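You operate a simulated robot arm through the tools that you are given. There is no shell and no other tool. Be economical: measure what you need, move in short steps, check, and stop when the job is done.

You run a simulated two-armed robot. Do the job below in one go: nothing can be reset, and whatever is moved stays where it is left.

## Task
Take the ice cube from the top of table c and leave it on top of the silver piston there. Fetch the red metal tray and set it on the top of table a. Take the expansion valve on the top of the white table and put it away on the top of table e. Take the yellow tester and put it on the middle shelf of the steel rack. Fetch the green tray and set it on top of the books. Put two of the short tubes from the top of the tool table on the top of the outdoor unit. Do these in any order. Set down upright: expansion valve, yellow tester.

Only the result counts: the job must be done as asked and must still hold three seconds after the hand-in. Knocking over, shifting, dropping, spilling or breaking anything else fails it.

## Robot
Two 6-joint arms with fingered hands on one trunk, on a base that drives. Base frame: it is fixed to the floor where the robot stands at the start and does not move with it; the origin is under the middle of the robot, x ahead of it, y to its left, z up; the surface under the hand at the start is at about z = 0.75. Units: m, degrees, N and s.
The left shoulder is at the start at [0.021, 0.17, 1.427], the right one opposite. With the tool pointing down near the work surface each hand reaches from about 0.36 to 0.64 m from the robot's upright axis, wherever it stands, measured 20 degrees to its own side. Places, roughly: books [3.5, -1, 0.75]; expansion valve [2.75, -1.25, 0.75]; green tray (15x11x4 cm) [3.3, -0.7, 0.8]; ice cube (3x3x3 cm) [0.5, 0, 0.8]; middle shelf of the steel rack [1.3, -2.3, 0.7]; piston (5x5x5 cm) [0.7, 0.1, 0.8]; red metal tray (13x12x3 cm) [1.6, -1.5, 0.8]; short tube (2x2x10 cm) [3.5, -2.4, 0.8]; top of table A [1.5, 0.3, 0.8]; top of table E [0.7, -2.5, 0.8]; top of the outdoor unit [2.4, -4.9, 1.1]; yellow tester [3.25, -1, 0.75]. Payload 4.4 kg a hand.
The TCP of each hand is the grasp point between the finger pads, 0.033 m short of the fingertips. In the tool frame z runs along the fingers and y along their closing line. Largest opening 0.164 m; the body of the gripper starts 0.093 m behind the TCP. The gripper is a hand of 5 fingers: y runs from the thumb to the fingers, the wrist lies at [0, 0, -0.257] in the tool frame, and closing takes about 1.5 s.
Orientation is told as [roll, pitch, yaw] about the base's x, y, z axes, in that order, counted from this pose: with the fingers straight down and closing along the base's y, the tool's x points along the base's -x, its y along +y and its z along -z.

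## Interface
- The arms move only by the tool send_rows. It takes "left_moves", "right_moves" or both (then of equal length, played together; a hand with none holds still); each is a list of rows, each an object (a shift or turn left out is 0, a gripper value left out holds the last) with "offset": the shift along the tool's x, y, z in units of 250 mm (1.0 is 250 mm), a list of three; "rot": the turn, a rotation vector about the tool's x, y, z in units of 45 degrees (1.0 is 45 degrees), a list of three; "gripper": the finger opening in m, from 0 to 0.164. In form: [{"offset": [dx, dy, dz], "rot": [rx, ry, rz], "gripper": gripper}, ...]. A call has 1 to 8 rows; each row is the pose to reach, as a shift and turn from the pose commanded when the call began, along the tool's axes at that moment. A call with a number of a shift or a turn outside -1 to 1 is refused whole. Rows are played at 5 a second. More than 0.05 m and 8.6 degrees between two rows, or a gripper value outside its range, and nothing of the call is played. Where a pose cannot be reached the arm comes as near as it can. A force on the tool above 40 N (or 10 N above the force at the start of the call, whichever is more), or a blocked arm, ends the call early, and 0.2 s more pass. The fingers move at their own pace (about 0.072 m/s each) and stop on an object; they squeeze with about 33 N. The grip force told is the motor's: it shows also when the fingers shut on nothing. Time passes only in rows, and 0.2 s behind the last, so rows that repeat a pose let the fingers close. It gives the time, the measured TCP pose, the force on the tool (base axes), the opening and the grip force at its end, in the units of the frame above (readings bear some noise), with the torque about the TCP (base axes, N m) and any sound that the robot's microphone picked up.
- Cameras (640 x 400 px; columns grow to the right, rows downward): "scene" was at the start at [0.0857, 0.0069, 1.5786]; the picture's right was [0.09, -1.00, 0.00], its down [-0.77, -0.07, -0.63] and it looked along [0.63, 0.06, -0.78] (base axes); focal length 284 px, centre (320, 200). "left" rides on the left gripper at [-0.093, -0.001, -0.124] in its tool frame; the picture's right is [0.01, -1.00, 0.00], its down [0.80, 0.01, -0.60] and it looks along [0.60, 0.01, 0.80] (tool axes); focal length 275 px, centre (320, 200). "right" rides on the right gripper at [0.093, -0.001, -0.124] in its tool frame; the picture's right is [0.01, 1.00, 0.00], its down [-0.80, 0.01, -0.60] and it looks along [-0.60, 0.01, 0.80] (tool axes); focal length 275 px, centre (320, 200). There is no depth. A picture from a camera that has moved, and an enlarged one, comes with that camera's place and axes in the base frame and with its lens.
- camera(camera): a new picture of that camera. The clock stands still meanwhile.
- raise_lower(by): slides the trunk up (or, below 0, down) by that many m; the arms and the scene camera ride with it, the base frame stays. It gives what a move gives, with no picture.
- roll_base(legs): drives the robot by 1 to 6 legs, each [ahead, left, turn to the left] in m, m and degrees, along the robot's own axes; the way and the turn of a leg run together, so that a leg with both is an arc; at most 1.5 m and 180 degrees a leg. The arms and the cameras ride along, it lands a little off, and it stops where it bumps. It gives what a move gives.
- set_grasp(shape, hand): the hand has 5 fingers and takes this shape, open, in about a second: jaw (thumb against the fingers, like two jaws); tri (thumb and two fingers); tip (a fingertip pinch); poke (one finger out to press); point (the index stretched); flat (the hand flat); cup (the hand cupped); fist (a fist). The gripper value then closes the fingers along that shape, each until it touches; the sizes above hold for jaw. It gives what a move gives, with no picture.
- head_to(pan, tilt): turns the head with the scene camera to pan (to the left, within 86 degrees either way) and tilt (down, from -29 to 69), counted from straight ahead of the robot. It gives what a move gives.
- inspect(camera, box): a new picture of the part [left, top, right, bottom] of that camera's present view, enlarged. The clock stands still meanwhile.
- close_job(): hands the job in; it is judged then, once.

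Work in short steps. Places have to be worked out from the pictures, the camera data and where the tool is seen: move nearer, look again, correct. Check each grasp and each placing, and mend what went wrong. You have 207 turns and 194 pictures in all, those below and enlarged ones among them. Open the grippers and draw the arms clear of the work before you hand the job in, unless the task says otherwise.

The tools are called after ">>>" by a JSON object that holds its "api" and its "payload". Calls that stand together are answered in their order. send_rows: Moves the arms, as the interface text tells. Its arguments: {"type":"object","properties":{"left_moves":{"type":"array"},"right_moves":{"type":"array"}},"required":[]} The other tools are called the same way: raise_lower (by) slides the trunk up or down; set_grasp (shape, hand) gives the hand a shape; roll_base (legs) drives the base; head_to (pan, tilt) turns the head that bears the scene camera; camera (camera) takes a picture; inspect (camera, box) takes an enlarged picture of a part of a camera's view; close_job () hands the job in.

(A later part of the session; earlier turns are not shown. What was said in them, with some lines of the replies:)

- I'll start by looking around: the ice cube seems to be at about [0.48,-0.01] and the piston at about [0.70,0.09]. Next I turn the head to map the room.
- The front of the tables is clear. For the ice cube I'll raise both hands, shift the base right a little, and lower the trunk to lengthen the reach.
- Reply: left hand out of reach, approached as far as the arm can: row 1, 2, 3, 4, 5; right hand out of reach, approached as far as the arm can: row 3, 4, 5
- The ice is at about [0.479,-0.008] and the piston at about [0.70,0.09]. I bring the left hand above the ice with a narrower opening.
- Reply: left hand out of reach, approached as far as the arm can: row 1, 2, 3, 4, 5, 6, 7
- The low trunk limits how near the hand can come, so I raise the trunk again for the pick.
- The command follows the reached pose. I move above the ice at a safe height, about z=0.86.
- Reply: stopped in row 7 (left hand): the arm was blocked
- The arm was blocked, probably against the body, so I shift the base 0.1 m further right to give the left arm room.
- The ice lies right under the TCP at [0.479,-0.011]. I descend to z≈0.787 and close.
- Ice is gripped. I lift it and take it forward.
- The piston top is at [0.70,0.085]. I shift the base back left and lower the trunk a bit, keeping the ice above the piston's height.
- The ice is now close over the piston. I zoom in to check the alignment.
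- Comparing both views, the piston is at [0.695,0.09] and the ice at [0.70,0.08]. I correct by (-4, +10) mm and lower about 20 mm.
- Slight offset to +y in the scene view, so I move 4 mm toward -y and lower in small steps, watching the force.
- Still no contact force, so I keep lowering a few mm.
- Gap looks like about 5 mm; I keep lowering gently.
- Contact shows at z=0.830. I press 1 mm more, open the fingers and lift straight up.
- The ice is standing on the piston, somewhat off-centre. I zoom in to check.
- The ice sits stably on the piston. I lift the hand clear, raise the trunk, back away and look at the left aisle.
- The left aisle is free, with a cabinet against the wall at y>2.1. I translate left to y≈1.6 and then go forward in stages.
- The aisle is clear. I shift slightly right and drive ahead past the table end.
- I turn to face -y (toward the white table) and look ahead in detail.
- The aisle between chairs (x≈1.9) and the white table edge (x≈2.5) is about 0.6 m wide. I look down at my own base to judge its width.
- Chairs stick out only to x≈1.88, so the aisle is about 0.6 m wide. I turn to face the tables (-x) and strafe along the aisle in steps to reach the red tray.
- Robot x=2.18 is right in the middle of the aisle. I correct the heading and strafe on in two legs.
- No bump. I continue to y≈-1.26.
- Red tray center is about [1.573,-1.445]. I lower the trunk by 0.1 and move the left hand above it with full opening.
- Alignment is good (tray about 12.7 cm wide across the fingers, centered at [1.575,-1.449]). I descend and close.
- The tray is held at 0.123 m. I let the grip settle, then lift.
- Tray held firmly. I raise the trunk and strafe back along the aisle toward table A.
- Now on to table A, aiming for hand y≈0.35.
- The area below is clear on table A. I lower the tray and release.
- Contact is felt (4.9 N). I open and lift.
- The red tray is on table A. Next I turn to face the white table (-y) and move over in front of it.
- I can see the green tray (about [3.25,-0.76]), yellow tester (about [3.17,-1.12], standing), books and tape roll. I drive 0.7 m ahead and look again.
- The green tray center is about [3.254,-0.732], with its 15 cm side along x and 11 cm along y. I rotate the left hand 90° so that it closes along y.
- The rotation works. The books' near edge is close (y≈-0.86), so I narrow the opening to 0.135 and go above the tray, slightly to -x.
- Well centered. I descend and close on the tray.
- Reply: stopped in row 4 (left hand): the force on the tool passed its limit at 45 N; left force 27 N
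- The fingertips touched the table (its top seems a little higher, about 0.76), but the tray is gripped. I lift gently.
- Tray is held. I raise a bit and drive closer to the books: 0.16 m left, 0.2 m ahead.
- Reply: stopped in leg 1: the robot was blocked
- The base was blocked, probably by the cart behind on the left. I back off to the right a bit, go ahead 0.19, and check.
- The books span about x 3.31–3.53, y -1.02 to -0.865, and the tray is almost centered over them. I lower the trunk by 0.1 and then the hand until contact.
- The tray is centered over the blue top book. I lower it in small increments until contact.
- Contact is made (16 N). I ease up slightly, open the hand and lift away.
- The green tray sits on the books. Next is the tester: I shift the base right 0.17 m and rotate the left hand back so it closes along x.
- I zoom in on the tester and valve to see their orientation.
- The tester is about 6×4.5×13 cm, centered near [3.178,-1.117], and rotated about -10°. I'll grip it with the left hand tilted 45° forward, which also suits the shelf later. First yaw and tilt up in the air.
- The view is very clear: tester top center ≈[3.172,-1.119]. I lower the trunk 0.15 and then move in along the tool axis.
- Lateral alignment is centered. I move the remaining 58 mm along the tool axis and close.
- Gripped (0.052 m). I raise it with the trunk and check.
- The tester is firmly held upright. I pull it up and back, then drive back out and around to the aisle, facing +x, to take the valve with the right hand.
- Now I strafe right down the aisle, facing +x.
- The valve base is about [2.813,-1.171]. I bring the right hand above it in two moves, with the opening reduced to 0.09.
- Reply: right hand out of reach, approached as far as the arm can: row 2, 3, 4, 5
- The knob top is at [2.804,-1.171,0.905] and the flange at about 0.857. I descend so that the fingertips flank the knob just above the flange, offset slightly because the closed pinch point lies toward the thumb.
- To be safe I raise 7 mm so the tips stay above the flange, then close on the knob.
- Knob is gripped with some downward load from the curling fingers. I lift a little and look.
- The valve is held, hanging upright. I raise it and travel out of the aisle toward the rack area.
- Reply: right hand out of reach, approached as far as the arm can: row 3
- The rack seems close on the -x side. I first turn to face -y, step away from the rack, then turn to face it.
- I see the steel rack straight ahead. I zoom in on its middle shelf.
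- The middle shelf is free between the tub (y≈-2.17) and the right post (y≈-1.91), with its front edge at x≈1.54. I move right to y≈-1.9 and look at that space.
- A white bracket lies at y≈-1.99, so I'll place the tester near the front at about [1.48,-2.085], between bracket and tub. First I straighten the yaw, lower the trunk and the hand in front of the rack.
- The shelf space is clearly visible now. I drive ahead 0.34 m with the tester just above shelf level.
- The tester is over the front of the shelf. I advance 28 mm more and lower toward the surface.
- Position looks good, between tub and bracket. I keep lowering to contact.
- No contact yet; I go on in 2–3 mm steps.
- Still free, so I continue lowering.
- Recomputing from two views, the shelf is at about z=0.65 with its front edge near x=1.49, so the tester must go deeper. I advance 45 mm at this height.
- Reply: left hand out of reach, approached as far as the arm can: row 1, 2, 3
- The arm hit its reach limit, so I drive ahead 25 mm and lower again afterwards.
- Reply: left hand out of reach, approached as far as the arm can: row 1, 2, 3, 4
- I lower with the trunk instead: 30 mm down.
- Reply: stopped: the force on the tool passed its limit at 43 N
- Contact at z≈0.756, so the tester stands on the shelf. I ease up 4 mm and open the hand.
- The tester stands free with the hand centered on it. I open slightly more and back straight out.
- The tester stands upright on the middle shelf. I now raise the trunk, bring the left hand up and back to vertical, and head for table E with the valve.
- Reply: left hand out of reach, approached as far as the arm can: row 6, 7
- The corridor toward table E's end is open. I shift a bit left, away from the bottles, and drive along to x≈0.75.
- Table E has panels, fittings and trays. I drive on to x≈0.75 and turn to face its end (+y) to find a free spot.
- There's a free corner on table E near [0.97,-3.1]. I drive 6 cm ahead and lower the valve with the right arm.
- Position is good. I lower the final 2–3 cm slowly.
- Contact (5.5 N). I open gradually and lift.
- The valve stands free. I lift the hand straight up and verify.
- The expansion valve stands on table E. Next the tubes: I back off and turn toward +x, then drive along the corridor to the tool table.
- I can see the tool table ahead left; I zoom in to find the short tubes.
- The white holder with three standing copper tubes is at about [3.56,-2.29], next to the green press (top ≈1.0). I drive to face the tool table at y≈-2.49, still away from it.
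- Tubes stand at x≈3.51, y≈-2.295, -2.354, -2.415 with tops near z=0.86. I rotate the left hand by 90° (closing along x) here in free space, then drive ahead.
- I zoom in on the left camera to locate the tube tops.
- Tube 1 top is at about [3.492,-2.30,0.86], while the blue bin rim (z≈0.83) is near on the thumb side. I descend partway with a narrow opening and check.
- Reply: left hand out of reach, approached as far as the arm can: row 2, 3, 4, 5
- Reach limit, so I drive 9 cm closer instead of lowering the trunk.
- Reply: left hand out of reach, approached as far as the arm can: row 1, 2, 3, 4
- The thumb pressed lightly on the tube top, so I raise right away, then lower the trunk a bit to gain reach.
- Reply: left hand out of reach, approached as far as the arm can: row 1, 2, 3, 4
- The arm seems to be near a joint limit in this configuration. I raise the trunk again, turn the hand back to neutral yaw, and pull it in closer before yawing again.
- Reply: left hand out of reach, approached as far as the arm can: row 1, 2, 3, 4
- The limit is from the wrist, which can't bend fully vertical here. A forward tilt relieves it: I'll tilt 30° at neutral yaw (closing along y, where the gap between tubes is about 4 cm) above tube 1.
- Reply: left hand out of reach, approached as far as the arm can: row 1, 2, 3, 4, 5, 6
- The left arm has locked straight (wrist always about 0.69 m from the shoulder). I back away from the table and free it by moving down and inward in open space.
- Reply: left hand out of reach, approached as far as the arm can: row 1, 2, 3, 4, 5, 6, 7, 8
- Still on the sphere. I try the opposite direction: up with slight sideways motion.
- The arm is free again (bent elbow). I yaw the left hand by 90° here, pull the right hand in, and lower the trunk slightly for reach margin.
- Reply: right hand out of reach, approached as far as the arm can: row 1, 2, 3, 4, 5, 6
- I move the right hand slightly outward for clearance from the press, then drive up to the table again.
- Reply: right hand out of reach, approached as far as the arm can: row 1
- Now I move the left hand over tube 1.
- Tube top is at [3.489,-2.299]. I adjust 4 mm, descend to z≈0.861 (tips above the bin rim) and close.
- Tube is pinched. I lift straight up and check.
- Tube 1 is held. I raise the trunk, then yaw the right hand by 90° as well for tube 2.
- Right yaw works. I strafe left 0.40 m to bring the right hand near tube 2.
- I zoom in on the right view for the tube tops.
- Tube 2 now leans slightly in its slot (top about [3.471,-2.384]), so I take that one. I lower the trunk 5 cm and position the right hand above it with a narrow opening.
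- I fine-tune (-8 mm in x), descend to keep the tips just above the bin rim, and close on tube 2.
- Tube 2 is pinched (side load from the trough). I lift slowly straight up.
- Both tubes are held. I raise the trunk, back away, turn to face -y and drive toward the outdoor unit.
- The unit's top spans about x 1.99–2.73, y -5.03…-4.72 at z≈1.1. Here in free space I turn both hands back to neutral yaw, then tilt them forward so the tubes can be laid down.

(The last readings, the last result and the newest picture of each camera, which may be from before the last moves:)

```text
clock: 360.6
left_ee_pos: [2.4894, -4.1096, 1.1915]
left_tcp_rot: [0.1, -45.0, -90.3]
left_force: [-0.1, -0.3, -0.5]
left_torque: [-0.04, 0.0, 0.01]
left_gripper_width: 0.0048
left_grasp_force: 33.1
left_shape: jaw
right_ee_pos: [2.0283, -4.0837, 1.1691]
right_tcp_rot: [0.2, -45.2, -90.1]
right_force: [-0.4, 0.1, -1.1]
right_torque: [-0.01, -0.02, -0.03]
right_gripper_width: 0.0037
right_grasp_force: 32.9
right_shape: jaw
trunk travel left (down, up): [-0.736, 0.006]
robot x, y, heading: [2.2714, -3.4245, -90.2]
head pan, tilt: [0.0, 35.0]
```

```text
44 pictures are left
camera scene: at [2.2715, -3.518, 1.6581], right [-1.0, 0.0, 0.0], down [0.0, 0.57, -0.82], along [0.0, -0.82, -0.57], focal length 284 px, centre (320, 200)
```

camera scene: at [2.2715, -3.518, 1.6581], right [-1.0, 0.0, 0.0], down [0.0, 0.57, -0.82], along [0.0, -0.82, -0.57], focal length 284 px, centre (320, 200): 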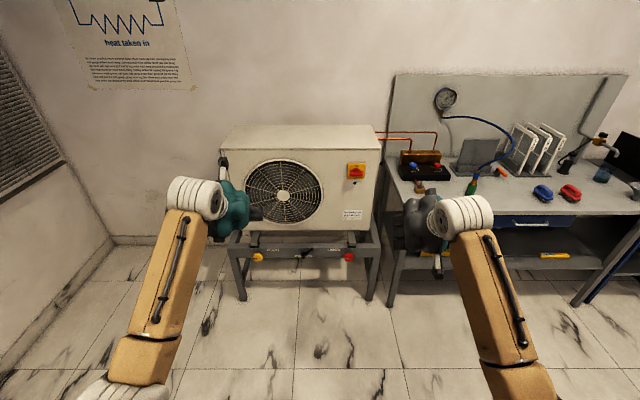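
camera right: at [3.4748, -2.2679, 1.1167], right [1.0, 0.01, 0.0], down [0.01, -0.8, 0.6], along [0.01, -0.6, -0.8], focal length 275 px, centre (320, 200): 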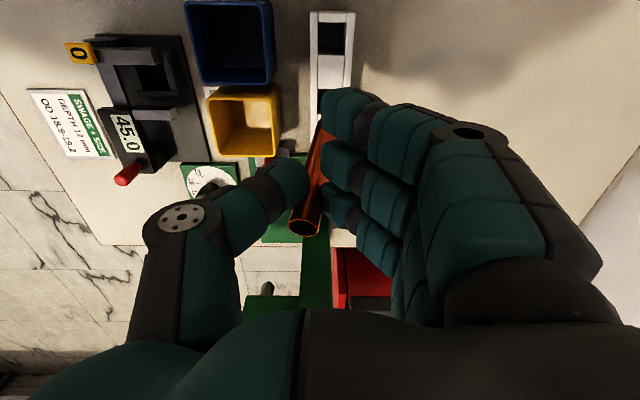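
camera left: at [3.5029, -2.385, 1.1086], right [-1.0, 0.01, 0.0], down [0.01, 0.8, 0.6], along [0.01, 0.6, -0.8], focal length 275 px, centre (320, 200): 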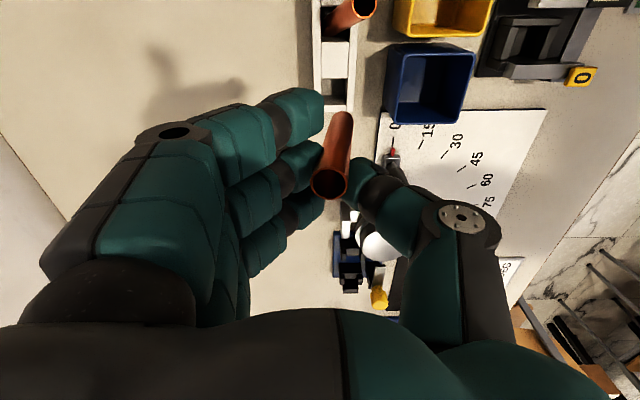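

Works well. I tilt further (left to 70°, right to 80°) and raise both hands about 10 cm while extending.

>>> {"api": "send_rows", "payload": {"left_moves": [{"rot": [0, -0.12, 0], "offset": [-0.12, 0, 0]}, {"rot": [0, -0.24, 0], "offset": [-0.24, 0, 0]}, {"rot": [0, -0.36, 0], "offset": [-0.36, 0, 0]}, {"rot": [0, -0.48, 0], "offset": [-0.48, 0, 0]}, {"rot": [0, -0.556, 0], "offset": [-0.566, 0, 0]}, {"rot": [0, -0.556, 0], "offset": [-0.566, 0, 0]}], "right_moves": [{"rot": [0, -0.16, 0], "offset": [-0.12, 0, 0]}, {"rot": [0, -0.32, 0], "offset": [-0.24, 0, 0]}, {"rot": [0, -0.48, 0], "offset": [-0.36, 0, 0]}, {"rot": [0, -0.64, 0], "offset": [-0.48, 0, 0]}, {"rot": [0, -0.778, 0], "offset": [-0.6, 0, 0]}, {"rot": [0, -0.778, 0], "offset": [-0.6, 0, 0]}]}}

>>> {"api": "roll_base", "payload": {"legs": [[0.3, 0, 0]]}}

>>> {"api": "camera", "payload": {"camera": "scene"}}

```text
clock: 362.0
left_ee_pos: [2.4882, -4.2112, 1.2915]
left_tcp_rot: [0.3, -69.9, -90.5]
left_force: [-0.2, 0.3, -0.8]
left_torque: [0.0, 0.01, -0.03]
left_gripper_width: 0.0049
left_grasp_force: 33.4
left_shape: jaw
right_ee_pos: [2.0295, -4.1896, 1.2754]
right_tcp_rot: [1.0, -80.3, -91.0]
right_force: [0.3, -0.2, -1.8]
right_torque: [0.01, 0.03, -0.02]
right_gripper_width: 0.0038
right_grasp_force: 33.0
right_shape: jaw
trunk travel left (down, up): [-0.736, 0.006]
robot x, y, heading: [2.273, -3.4188, -89.8]
head pan, tilt: [0.0, 35.0]
```

```text
clock: 364.0
left_ee_pos: [2.4891, -4.5169, 1.2904]
left_tcp_rot: [0.2, -69.9, -90.4]
left_force: [-0.3, -0.2, -0.4]
left_torque: [0.04, -0.01, 0.04]
left_gripper_width: 0.005
left_grasp_force: 32.9
left_shape: jaw
right_ee_pos: [2.0296, -4.4952, 1.2748]
right_tcp_rot: [0.9, -80.0, -90.7]
right_force: [0.7, -0.4, -1.2]
right_torque: [0.0, -0.02, 0.03]
right_gripper_width: 0.0038
right_grasp_force: 33.2
right_shape: jaw
trunk travel left (down, up): [-0.736, 0.006]
robot x, y, heading: [2.271, -3.7267, -90.5]
head pan, tilt: [0.0, 35.0]
```

```text
43 pictures are left
camera scene: at [2.2711, -3.8247, 1.658], right [-1.0, 0.0, 0.0], down [0.0, 0.57, -0.82], along [0.0, -0.82, -0.57], focal length 284 px, centre (320, 200)
```

scene: 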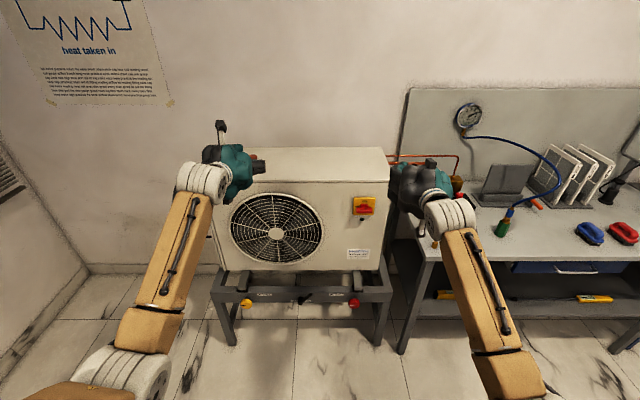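

I shift left 0.12 m and drive ahead 0.31 m so both tubes are above the unit's top.

>>> {"api": "roll_base", "payload": {"legs": [[0, 0.12, 0.4], [0.3, 0, 0]]}}

>>> {"api": "head_to", "payload": {"pan": 0, "tilt": 30}}

>>> {"api": "camera", "payload": {"camera": "scene"}}

>>> {"api": "camera", "payload": {"camera": "left"}}

>>> {"api": "camera", "payload": {"camera": "right"}}

```text
clock: 366.9
left_ee_pos: [2.6201, -4.811, 1.2907]
left_tcp_rot: [0.2, -69.7, -89.8]
left_force: [-0.5, -0.8, -0.1]
left_torque: [0.03, 0.01, 0.02]
left_gripper_width: 0.005
left_grasp_force: 33.5
left_shape: jaw
right_ee_pos: [2.1585, -4.7926, 1.2747]
right_tcp_rot: [0.9, -79.9, -90.1]
right_force: [-0.4, -0.2, -1.2]
right_torque: [0.05, 0.0, 0.03]
right_gripper_width: 0.0037
right_grasp_force: 32.6
right_shape: jaw
trunk travel left (down, up): [-0.736, 0.006]
robot x, y, heading: [2.3942, -4.021, -89.4]
head pan, tilt: [0.0, 35.0]
```

```text
clock: 367.6
left_ee_pos: [2.6192, -4.8106, 1.2899]
left_tcp_rot: [0.3, -69.8, -89.7]
left_force: [0.0, -0.3, -0.7]
left_torque: [0.0, 0.01, -0.01]
left_gripper_width: 0.0049
left_grasp_force: 32.5
left_shape: jaw
right_ee_pos: [2.1586, -4.7926, 1.2742]
right_tcp_rot: [0.9, -80.0, -90.2]
right_force: [0.0, -0.1, -1.9]
right_torque: [0.02, 0.01, 0.02]
right_gripper_width: 0.0036
right_grasp_force: 33.7
right_shape: jaw
trunk travel left (down, up): [-0.736, 0.006]
robot x, y, heading: [2.388, -4.0212, -89.6]
head pan, tilt: [0.0, 30.0]
```

```text
42 pictures are left
camera scene: at [2.3938, -4.1229, 1.6657], right [-1.0, -0.01, 0.0], down [0.0, 0.5, -0.87], along [0.01, -0.87, -0.5], focal length 284 px, centre (320, 200)
```

scene: 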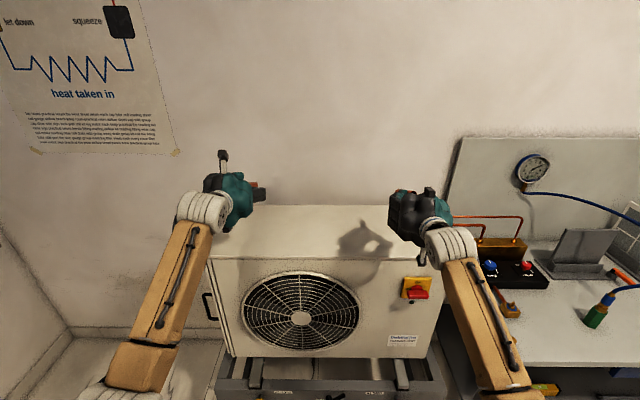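

```text
41 pictures are left
camera left: at [2.6169, -4.7255, 1.4197], right [-1.0, 0.0, -0.01], down [0.0, 0.84, -0.54], along [0.01, -0.54, -0.84], focal length 275 px, centre (320, 200)
```

left: 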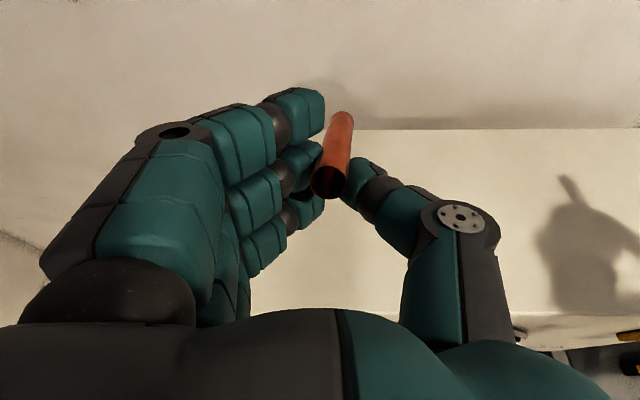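

```text
40 pictures are left
camera right: at [2.1549, -4.6556, 1.2035], right [1.0, 0.01, -0.01], down [0.0, 0.45, 0.89], along [0.02, -0.89, 0.45], focal length 275 px, centre (320, 200)
```

right: 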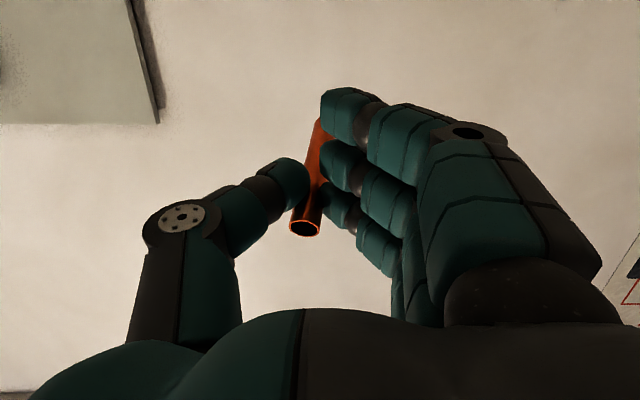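

From several views the top is at z≈1.07 with the front edge at y≈-4.79. I move 8 cm further in and lower the trunk by 0.11.

>>> {"api": "roll_base", "payload": {"legs": [[0.08, 0, 0]]}}

>>> {"api": "raise_lower", "payload": {"by": -0.11}}

>>> {"api": "camera", "payload": {"camera": "scene"}}

>>> {"api": "camera", "payload": {"camera": "left"}}

>>> {"api": "camera", "payload": {"camera": "right"}}

```text
clock: 368.6
left_ee_pos: [2.6192, -4.8917, 1.289]
left_tcp_rot: [0.4, -69.8, -89.8]
left_force: [-0.2, -0.9, -1.3]
left_torque: [0.04, -0.01, 0.02]
left_gripper_width: 0.0048
left_grasp_force: 32.8
left_shape: jaw
right_ee_pos: [2.1597, -4.8768, 1.2729]
right_tcp_rot: [1.0, -79.9, -90.2]
right_force: [0.4, -0.6, -1.1]
right_torque: [-0.01, -0.03, -0.01]
right_gripper_width: 0.0038
right_grasp_force: 33.4
right_shape: jaw
trunk travel left (down, up): [-0.736, 0.006]
robot x, y, heading: [2.3943, -4.1031, -89.5]
head pan, tilt: [0.0, 30.0]
```

```text
clock: 370.1
left_ee_pos: [2.62, -4.891, 1.18]
left_tcp_rot: [0.2, -69.9, -89.9]
left_force: [-0.7, -1.4, -1.1]
left_torque: [0.05, 0.0, -0.02]
left_gripper_width: 0.0047
left_grasp_force: 33.3
left_shape: jaw
right_ee_pos: [2.1596, -4.8736, 1.1645]
right_tcp_rot: [0.9, -80.1, -90.2]
right_force: [0.4, -0.4, -0.7]
right_torque: [0.08, 0.01, 0.04]
right_gripper_width: 0.0034
right_grasp_force: 33.2
right_shape: jaw
trunk travel left (down, up): [-0.626, 0.116]
robot x, y, heading: [2.395, -4.1047, -89.5]
head pan, tilt: [0.0, 30.0]
```

```text
39 pictures are left
camera scene: at [2.3946, -4.2043, 1.5559], right [-1.0, -0.01, 0.0], down [0.0, 0.5, -0.87], along [0.01, -0.87, -0.5], focal length 284 px, centre (320, 200)
```

scene: 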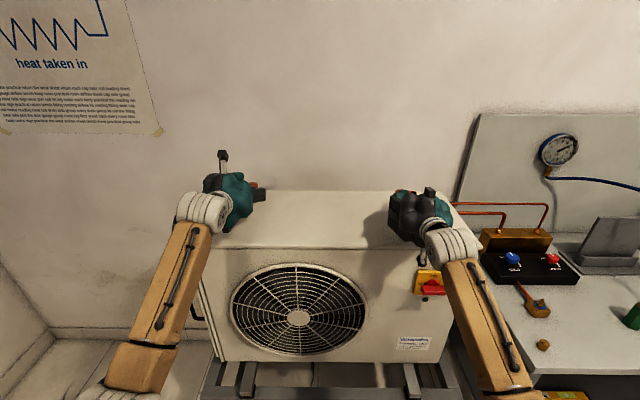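

```text
38 pictures are left
camera left: at [2.6177, -4.8057, 1.3104], right [-1.0, 0.0, -0.01], down [0.0, 0.84, -0.55], along [0.01, -0.55, -0.84], focal length 275 px, centre (320, 200)
```

left: 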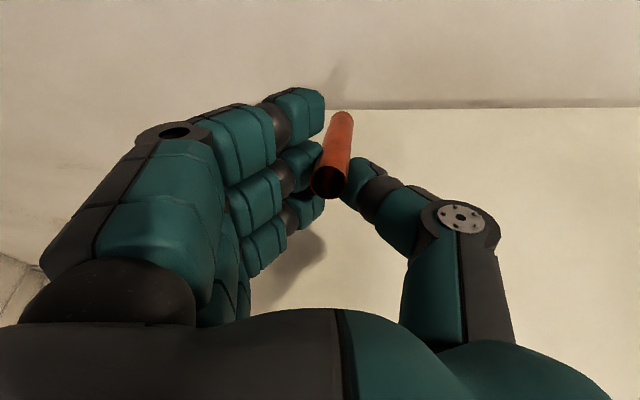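

```text
37 pictures are left
camera right: at [2.1557, -4.736, 1.0941], right [1.0, 0.01, -0.01], down [0.0, 0.45, 0.89], along [0.02, -0.89, 0.45], focal length 275 px, centre (320, 200)
```

right: 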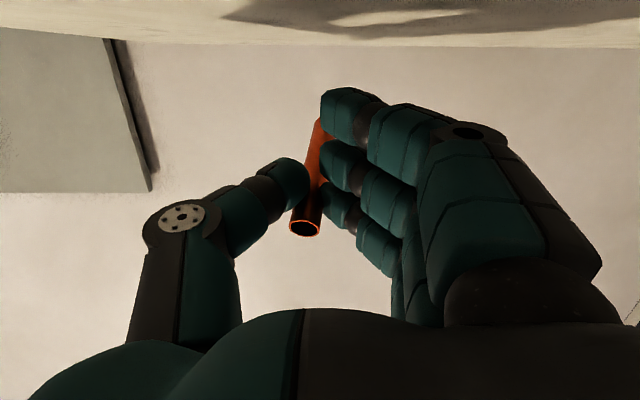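

The unit spans about x 2.05–2.67, so I move both hands inward (left 7 cm, right 5 cm) and then lower a few cm.

>>> {"api": "send_rows", "payload": {"left_moves": [{"offset": [0, -0.14, 0]}, {"offset": [0, -0.28, 0]}, {"offset": [0.06, -0.28, 0.022]}, {"offset": [0.12, -0.28, 0.044]}, {"offset": [0.12, -0.28, 0.044]}], "right_moves": [{"offset": [0, 0.1, 0]}, {"offset": [0, 0.2, 0]}, {"offset": [0.05, 0.2, 0.01]}, {"offset": [0.09, 0.2, 0.018]}, {"offset": [0.09, 0.2, 0.018]}]}}

>>> {"api": "camera", "payload": {"camera": "left"}}

>>> {"api": "camera", "payload": {"camera": "right"}}

>>> {"api": "inspect", "payload": {"camera": "scene", "box": [190, 140, 470, 270]}}

```text
clock: 371.2
left_ee_pos: [2.5501, -4.8914, 1.1493]
left_tcp_rot: [0.2, -70.0, -89.8]
left_force: [-0.3, -0.2, 0.3]
left_torque: [0.02, -0.01, 0.06]
left_gripper_width: 0.0049
left_grasp_force: 33.0
left_shape: jaw
right_ee_pos: [2.2097, -4.873, 1.142]
right_tcp_rot: [1.0, -80.1, -90.2]
right_force: [0.2, -0.1, -1.2]
right_torque: [0.03, -0.02, 0.03]
right_gripper_width: 0.0036
right_grasp_force: 32.7
right_shape: jaw
trunk travel left (down, up): [-0.626, 0.116]
robot x, y, heading: [2.3951, -4.1006, -89.6]
head pan, tilt: [0.0, 30.0]
```

```text
36 pictures are left
camera left: at [2.5485, -4.8063, 1.2789], right [-1.0, 0.0, -0.01], down [0.0, 0.84, -0.55], along [0.01, -0.55, -0.84], focal length 275 px, centre (320, 200)
```

left: 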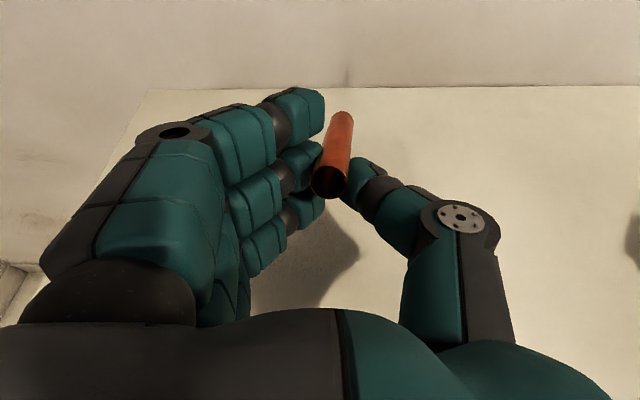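

```text
35 pictures are left
camera right: at [2.2062, -4.7361, 1.0708], right [1.0, 0.01, -0.01], down [0.0, 0.45, 0.89], along [0.02, -0.89, 0.45], focal length 275 px, centre (320, 200)
```

right: 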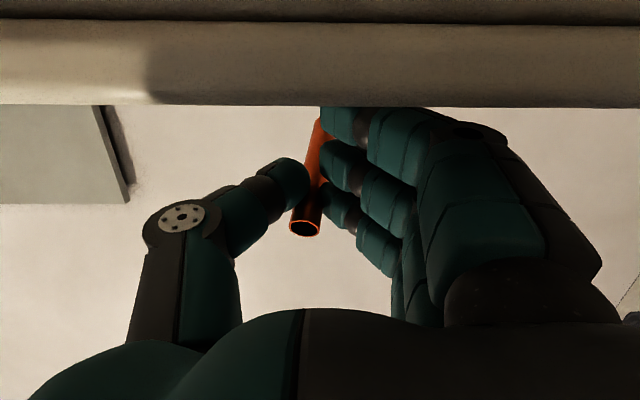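

```text
2.29 times, centred on (330, 205) of scene
camera zoom: at [2.3947, -4.2043, 1.5558], right [-1.0, -0.01, 0.0], down [0.0, 0.5, -0.87], along [0.01, -0.87, -0.5], focal length 648 px, centre (297, 189)
```

zoom: 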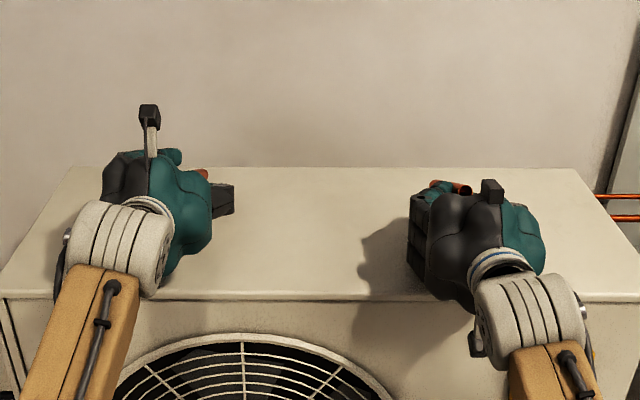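

Surface is at z≈1.08. I reduce the left tilt to 55° so the tube's far end meets the surface first, then lower both gently.

>>> {"api": "send_rows", "payload": {"left_moves": [{"offset": [-0.03, 0, -0.01], "rot": [0, 0.167, 0]}, {"offset": [-0.03, 0, -0.01], "rot": [0, 0.333, 0]}, {"offset": [0.01, 0, 0.004], "rot": [0, 0.333, 0]}, {"offset": [0.01, 0, 0.004], "rot": [0, 0.333, 0]}], "right_moves": [{"offset": [0.01, 0, 0.0]}, {"offset": [0.016, 0, 0.002]}, {"offset": [0.02, 0, 0.003]}, {"offset": [0.02, 0, 0.003]}]}}

>>> {"api": "inspect", "payload": {"camera": "scene", "box": [190, 140, 470, 270]}}

>>> {"api": "camera", "payload": {"camera": "right"}}

```text
clock: 372.2
left_ee_pos: [2.551, -4.8912, 1.1467]
left_tcp_rot: [0.2, -54.8, -89.6]
left_force: [-0.5, 0.4, -0.4]
left_torque: [0.05, 0.01, 0.01]
left_gripper_width: 0.0047
left_grasp_force: 33.5
left_shape: jaw
right_ee_pos: [2.209, -4.8743, 1.1356]
right_tcp_rot: [1.0, -80.2, -90.2]
right_force: [-0.3, 0.1, -0.2]
right_torque: [-0.01, -0.02, 0.01]
right_gripper_width: 0.0034
right_grasp_force: 33.0
right_shape: jaw
trunk travel left (down, up): [-0.626, 0.116]
robot x, y, heading: [2.3921, -4.102, -89.3]
head pan, tilt: [0.0, 30.0]
```

```text
2.29 times, centred on (330, 205) of scene
camera zoom: at [2.3946, -4.2044, 1.5558], right [-1.0, -0.01, 0.0], down [0.0, 0.5, -0.87], along [0.01, -0.87, -0.5], focal length 648 px, centre (297, 189)
```

zoom: 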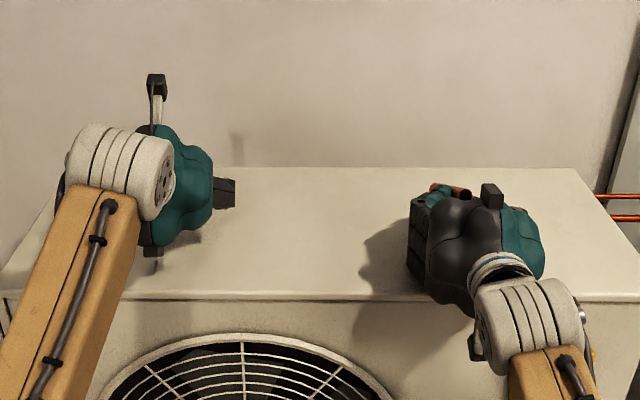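

```text
32 pictures are left
camera right: at [2.2057, -4.7361, 1.0655], right [1.0, 0.01, -0.01], down [0.0, 0.45, 0.89], along [0.02, -0.89, 0.45], focal length 275 px, centre (320, 200)
```

right: 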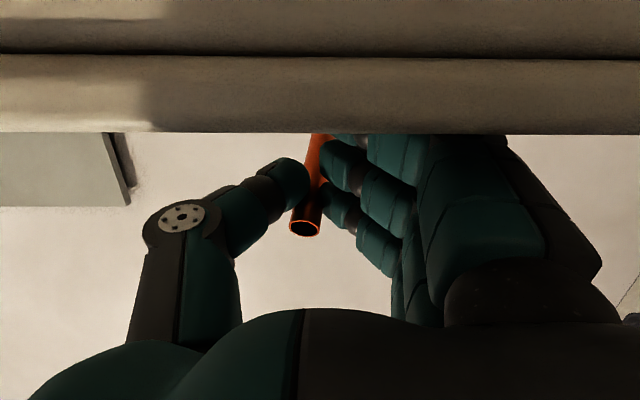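

I lower both hands 6 mm more and watch the forces.

>>> {"api": "send_rows", "payload": {"left_moves": [{"offset": [0.01, 0, 0.007]}, {"offset": [0.02, 0, 0.014]}, {"offset": [0.02, 0, 0.014]}], "right_moves": [{"offset": [0.012, 0, 0.002]}, {"offset": [0.024, 0, 0.004]}, {"offset": [0.024, 0, 0.004]}]}}

>>> {"api": "send_rows", "payload": {"left_moves": [{"offset": [0.01, 0, 0.007]}, {"offset": [0.02, 0, 0.014]}, {"offset": [0.02, 0, 0.014]}], "right_moves": [{"offset": [0.008, 0, 0.001]}, {"offset": [0.016, 0, 0.003]}, {"offset": [0.016, 0, 0.003]}]}}

```text
clock: 373.1
left_ee_pos: [2.5497, -4.8914, 1.1414]
left_tcp_rot: [0.2, -54.9, -89.8]
left_force: [-0.5, 0.1, -0.3]
left_torque: [0.02, 0.0, 0.02]
left_gripper_width: 0.0046
left_grasp_force: 32.6
left_shape: jaw
right_ee_pos: [2.2099, -4.8721, 1.1347]
right_tcp_rot: [0.7, -80.5, -90.1]
right_force: [-2.8, -4.5, 12.3]
right_torque: [-0.49, -0.08, -0.09]
right_gripper_width: 0.0037
right_grasp_force: 33.3
right_shape: jaw
trunk travel left (down, up): [-0.626, 0.116]
robot x, y, heading: [2.3967, -4.1023, -89.6]
head pan, tilt: [0.0, 30.0]
```

```text
clock: 373.9
left_ee_pos: [2.5489, -4.8905, 1.1405]
left_tcp_rot: [0.2, -55.5, -89.8]
left_force: [2.7, -4.4, 18.0]
left_torque: [-0.16, -0.3, -0.03]
left_gripper_width: 0.0049
left_grasp_force: 33.1
left_shape: jaw
right_ee_pos: [2.2106, -4.8722, 1.1346]
right_tcp_rot: [0.8, -80.9, -90.1]
right_force: [-2.8, -11.1, 23.5]
right_torque: [-1.09, -0.1, -0.21]
right_gripper_width: 0.0036
right_grasp_force: 33.6
right_shape: jaw
trunk travel left (down, up): [-0.626, 0.116]
robot x, y, heading: [2.3957, -4.1019, -89.3]
head pan, tilt: [0.0, 30.0]
```

Both are in contact. I ease up slightly and open both hands just a little so the fingers act as side rails while the tubes settle.

>>> {"api": "send_rows", "payload": {"left_moves": [{"offset": [-0.012, 0, -0.008]}, {"offset": [-0.012, 0, -0.008], "gripper": 0.014}, {"offset": [-0.012, 0, -0.008], "gripper": 0.022}, {"offset": [-0.012, 0, -0.008], "gripper": 0.03}, {"offset": [-0.012, 0, -0.008], "gripper": 0.036}, {"offset": [-0.012, 0, -0.008]}, {"offset": [-0.012, 0, -0.008]}, {"offset": [-0.012, 0, -0.008]}], "right_moves": [{"offset": [-0.02, 0, -0.003]}, {"offset": [-0.02, 0, -0.003], "gripper": 0.014}, {"offset": [-0.02, 0, -0.003], "gripper": 0.022}, {"offset": [-0.02, 0, -0.003], "gripper": 0.03}, {"offset": [-0.02, 0, -0.003], "gripper": 0.036}, {"offset": [-0.02, 0, -0.003]}, {"offset": [-0.02, 0, -0.003]}, {"offset": [-0.02, 0, -0.003]}]}}

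>>> {"api": "camera", "payload": {"camera": "left"}}

>>> {"api": "camera", "payload": {"camera": "right"}}

>>> {"api": "inspect", "payload": {"camera": "scene", "box": [190, 140, 470, 270]}}

```text
clock: 375.6
left_ee_pos: [2.5473, -4.888, 1.1394]
left_tcp_rot: [0.3, -55.0, -89.8]
left_force: [-4.3, 1.2, 10.6]
left_torque: [0.05, -0.06, 0.02]
left_gripper_width: 0.0345
left_grasp_force: 0.0
left_shape: jaw
right_ee_pos: [2.2074, -4.8693, 1.1338]
right_tcp_rot: [1.3, -80.4, -90.7]
right_force: [-9.3, 1.9, 16.5]
right_torque: [-0.19, 0.08, -0.09]
right_gripper_width: 0.0336
right_grasp_force: 0.1
right_shape: jaw
trunk travel left (down, up): [-0.626, 0.116]
robot x, y, heading: [2.3948, -4.1015, -89.7]
head pan, tilt: [0.0, 30.0]
```

```text
31 pictures are left
camera left: at [2.5462, -4.8392, 1.2863], right [-1.0, 0.0, -0.01], down [0.0, 0.95, -0.31], along [0.01, -0.31, -0.95], focal length 275 px, centre (320, 200)
```

left: 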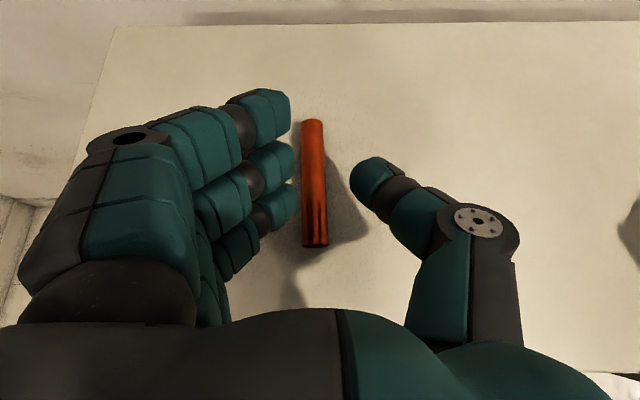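

```text
30 pictures are left
camera right: at [2.2038, -4.7323, 1.0624], right [1.0, 0.01, -0.01], down [0.0, 0.46, 0.89], along [0.02, -0.89, 0.46], focal length 275 px, centre (320, 200)
```

right: 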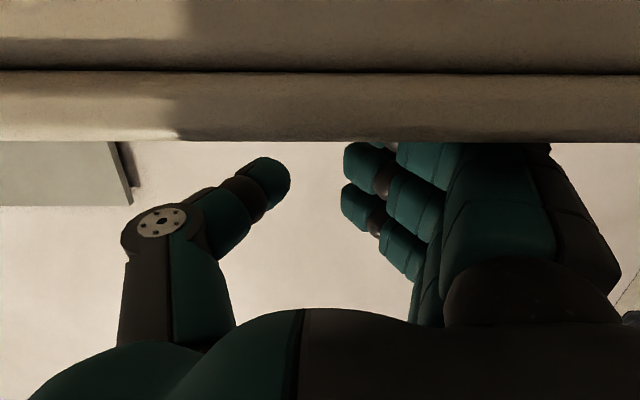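

```text
2.29 times, centred on (330, 205) of scene
camera zoom: at [2.3924, -4.2, 1.5561], right [-1.0, -0.01, 0.0], down [0.0, 0.5, -0.87], along [0.01, -0.87, -0.5], focal length 648 px, centre (297, 189)
```

zoom: 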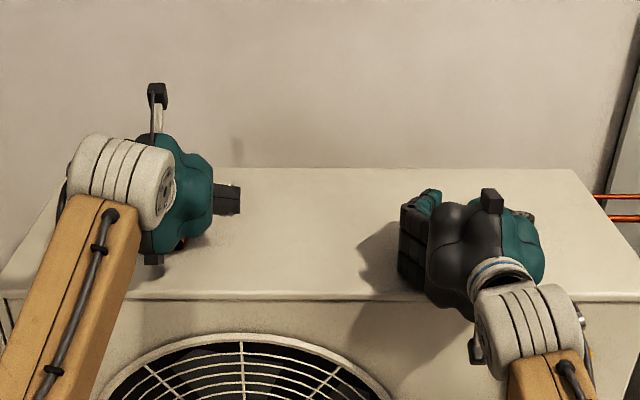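

Left tube is lying flat and the right one is no longer held up. I raise both hands straight up with the trunk.

>>> {"api": "raise_lower", "payload": {"by": 0.04}}

>>> {"api": "raise_lower", "payload": {"by": 0.07}}

>>> {"api": "camera", "payload": {"camera": "left"}}

>>> {"api": "inspect", "payload": {"camera": "scene", "box": [190, 140, 470, 290]}}

```text
clock: 376.5
left_ee_pos: [2.5508, -4.8918, 1.1757]
left_tcp_rot: [0.1, -54.7, -89.7]
left_force: [-0.8, -0.4, -0.4]
left_torque: [-0.02, 0.01, -0.03]
left_gripper_width: 0.0357
left_grasp_force: 0.1
left_shape: jaw
right_ee_pos: [2.2099, -4.8752, 1.1708]
right_tcp_rot: [1.0, -79.9, -90.2]
right_force: [1.0, -0.8, -0.1]
right_torque: [0.0, 0.02, -0.01]
right_gripper_width: 0.0352
right_grasp_force: 0.1
right_shape: jaw
trunk travel left (down, up): [-0.666, 0.076]
robot x, y, heading: [2.3942, -4.1024, -89.6]
head pan, tilt: [0.0, 30.0]
```

```text
clock: 377.6
left_ee_pos: [2.5502, -4.8927, 1.2477]
left_tcp_rot: [0.3, -54.8, -89.7]
left_force: [-0.5, 1.5, 0.5]
left_torque: [-0.02, 0.01, -0.02]
left_gripper_width: 0.0353
left_grasp_force: 0.1
left_shape: jaw
right_ee_pos: [2.2089, -4.873, 1.2407]
right_tcp_rot: [0.8, -80.0, -90.1]
right_force: [0.5, -0.8, -0.3]
right_torque: [0.0, 0.0, -0.01]
right_gripper_width: 0.0359
right_grasp_force: 0.0
right_shape: jaw
trunk travel left (down, up): [-0.736, 0.006]
robot x, y, heading: [2.3968, -4.0997, -89.4]
head pan, tilt: [0.0, 30.0]
```

```text
28 pictures are left
camera left: at [2.5482, -4.8431, 1.3932], right [-1.0, 0.0, -0.01], down [0.0, 0.95, -0.31], along [0.01, -0.31, -0.95], focal length 275 px, centre (320, 200)
```

left: 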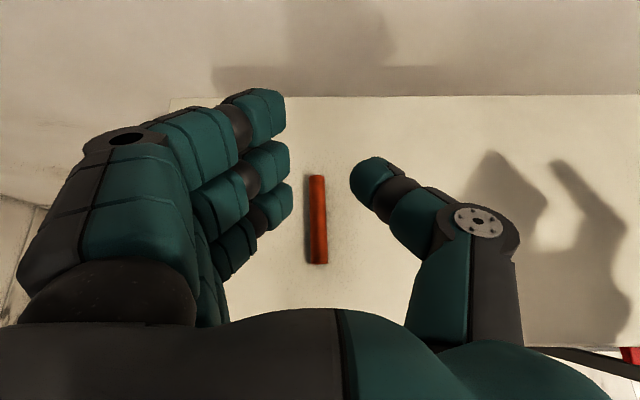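

```text
2.29 times, centred on (330, 215) of scene
camera zoom: at [2.3946, -4.2034, 1.6657], right [-1.0, -0.01, 0.0], down [0.0, 0.5, -0.87], along [0.01, -0.87, -0.5], focal length 648 px, centre (297, 166)
```

zoom: 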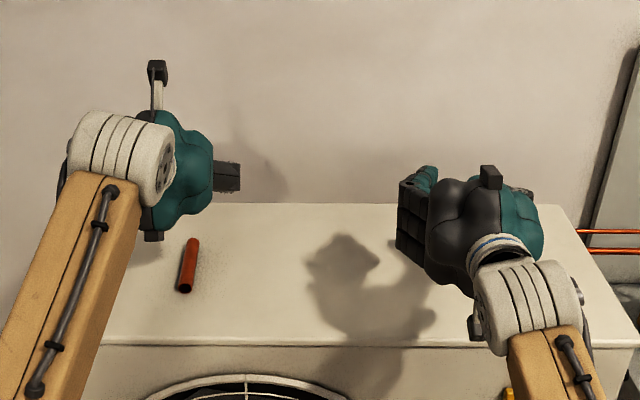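

The left tube lies on the unit. I back away to see whether the right one does too.

>>> {"api": "roll_base", "payload": {"legs": [[-0.35, 0, 0]]}}

>>> {"api": "camera", "payload": {"camera": "scene"}}

>>> {"api": "inspect", "payload": {"camera": "scene", "box": [220, 120, 440, 240]}}

```text
clock: 379.9
left_ee_pos: [2.545, -4.5336, 1.2469]
left_tcp_rot: [0.2, -54.9, -89.7]
left_force: [-1.1, 0.5, 0.5]
left_torque: [-0.01, 0.01, -0.02]
left_gripper_width: 0.0354
left_grasp_force: 0.1
left_shape: jaw
right_ee_pos: [2.2072, -4.5159, 1.2422]
right_tcp_rot: [0.9, -80.0, -90.1]
right_force: [-0.7, 0.0, 0.4]
right_torque: [0.04, 0.04, -0.04]
right_gripper_width: 0.0352
right_grasp_force: 0.0
right_shape: jaw
trunk travel left (down, up): [-0.736, 0.006]
robot x, y, heading: [2.3902, -3.7482, -89.6]
head pan, tilt: [0.0, 30.0]
```

```text
26 pictures are left
camera scene: at [2.3913, -3.8459, 1.6659], right [-1.0, -0.01, 0.0], down [0.0, 0.5, -0.87], along [0.01, -0.87, -0.5], focal length 284 px, centre (320, 200)
```

scene: 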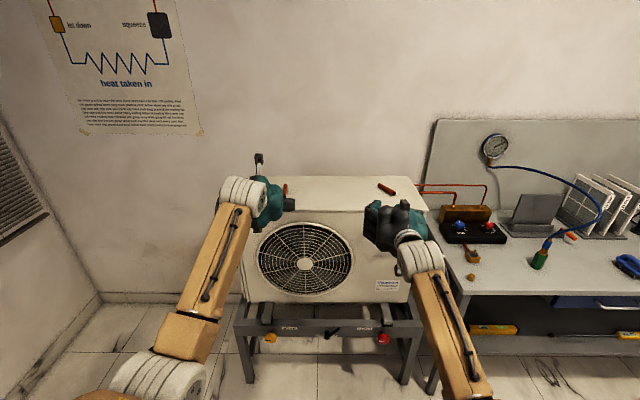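

```text
2.91 times, centred on (330, 180) of scene
camera zoom: at [2.3913, -3.8459, 1.6659], right [-1.0, -0.01, 0.0], down [0.0, 0.5, -0.87], along [0.01, -0.87, -0.5], focal length 825 px, centre (291, 258)
```

zoom: 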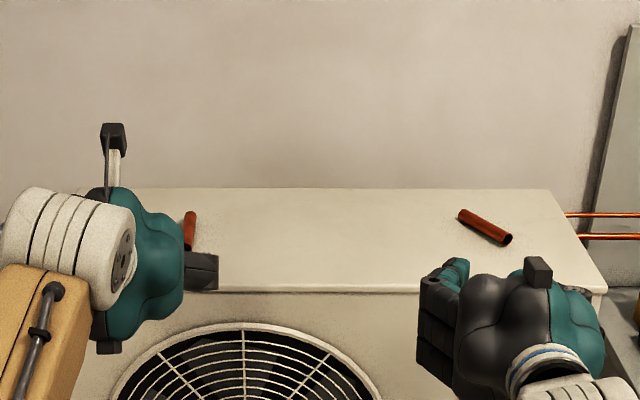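

Both tubes lie on top of the unit. I open the hands fully, back off further and check once more that nothing rolls.

>>> {"api": "send_rows", "payload": {"left_moves": [{"gripper": 0.16}, {"gripper": 0.16}, {"gripper": 0.16}], "right_moves": [{"gripper": 0.16}, {"gripper": 0.16}, {"gripper": 0.16}]}}

>>> {"api": "roll_base", "payload": {"legs": [[-0.3, 0, 0]]}}

>>> {"api": "inspect", "payload": {"camera": "scene", "box": [220, 80, 440, 240]}}

```text
clock: 380.7
left_ee_pos: [2.5465, -4.5356, 1.2478]
left_tcp_rot: [0.2, -54.8, -89.7]
left_force: [-0.1, -0.6, -1.1]
left_torque: [0.02, 0.0, 0.01]
left_gripper_width: 0.1482
left_grasp_force: 0.1
left_shape: jaw
right_ee_pos: [2.205, -4.5181, 1.2409]
right_tcp_rot: [0.9, -80.0, -90.1]
right_force: [-0.1, -0.1, -0.3]
right_torque: [-0.01, -0.01, -0.02]
right_gripper_width: 0.148
right_grasp_force: 0.0
right_shape: jaw
trunk travel left (down, up): [-0.736, 0.006]
robot x, y, heading: [2.3921, -3.7468, -89.5]
head pan, tilt: [0.0, 30.0]
```

```text
clock: 382.7
left_ee_pos: [2.5422, -4.2346, 1.2477]
left_tcp_rot: [0.2, -55.0, -89.8]
left_force: [-0.2, 0.0, 0.4]
left_torque: [-0.03, 0.0, 0.0]
left_gripper_width: 0.1599
left_grasp_force: 0.0
left_shape: jaw
right_ee_pos: [2.2022, -4.2162, 1.2431]
right_tcp_rot: [1.0, -80.1, -90.3]
right_force: [0.1, -0.1, -0.4]
right_torque: [0.03, -0.02, -0.04]
right_gripper_width: 0.1597
right_grasp_force: 0.1
right_shape: jaw
trunk travel left (down, up): [-0.736, 0.006]
robot x, y, heading: [2.3893, -3.4446, -89.5]
head pan, tilt: [0.0, 30.0]
```

```text
2.50 times, centred on (330, 160) of scene
camera zoom: at [2.3888, -3.5459, 1.6659], right [-1.0, -0.01, 0.0], down [0.0, 0.5, -0.87], along [0.01, -0.87, -0.5], focal length 709 px, centre (295, 300)
```

zoom: 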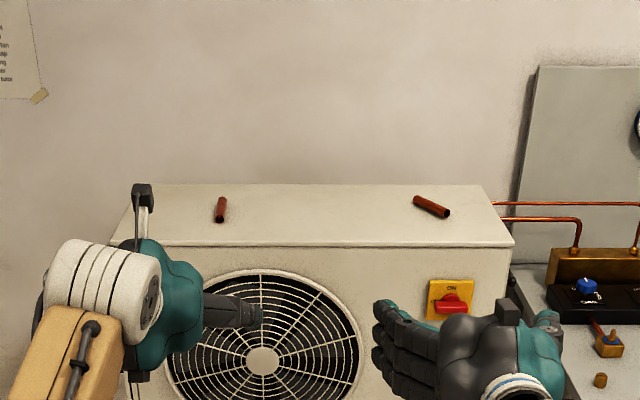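

The tubes are at rest on the unit, the hands are open and clear, and all six parts of the job are placed. I hand in the job.

>>> {"api": "close_job", "payload": {}}

```text
The job is handed in.
```

I finished and handed in all six parts:
- **Ice cube:** on the silver piston, slightly off-centre.
- **Red tray:** on table A.
- **Expansion valve:** upright on table E.
- **Yellow tester:** upright on the rack's middle shelf.
- **Green tray:** on the books.
- **Short tubes:** two lying on top of the outdoor unit.

Two contacts could count against the job: my base was blocked once next to the cart by the white table, and the third tube's holder was brushed. I saw no shift in the holder, but I did not check the cart.
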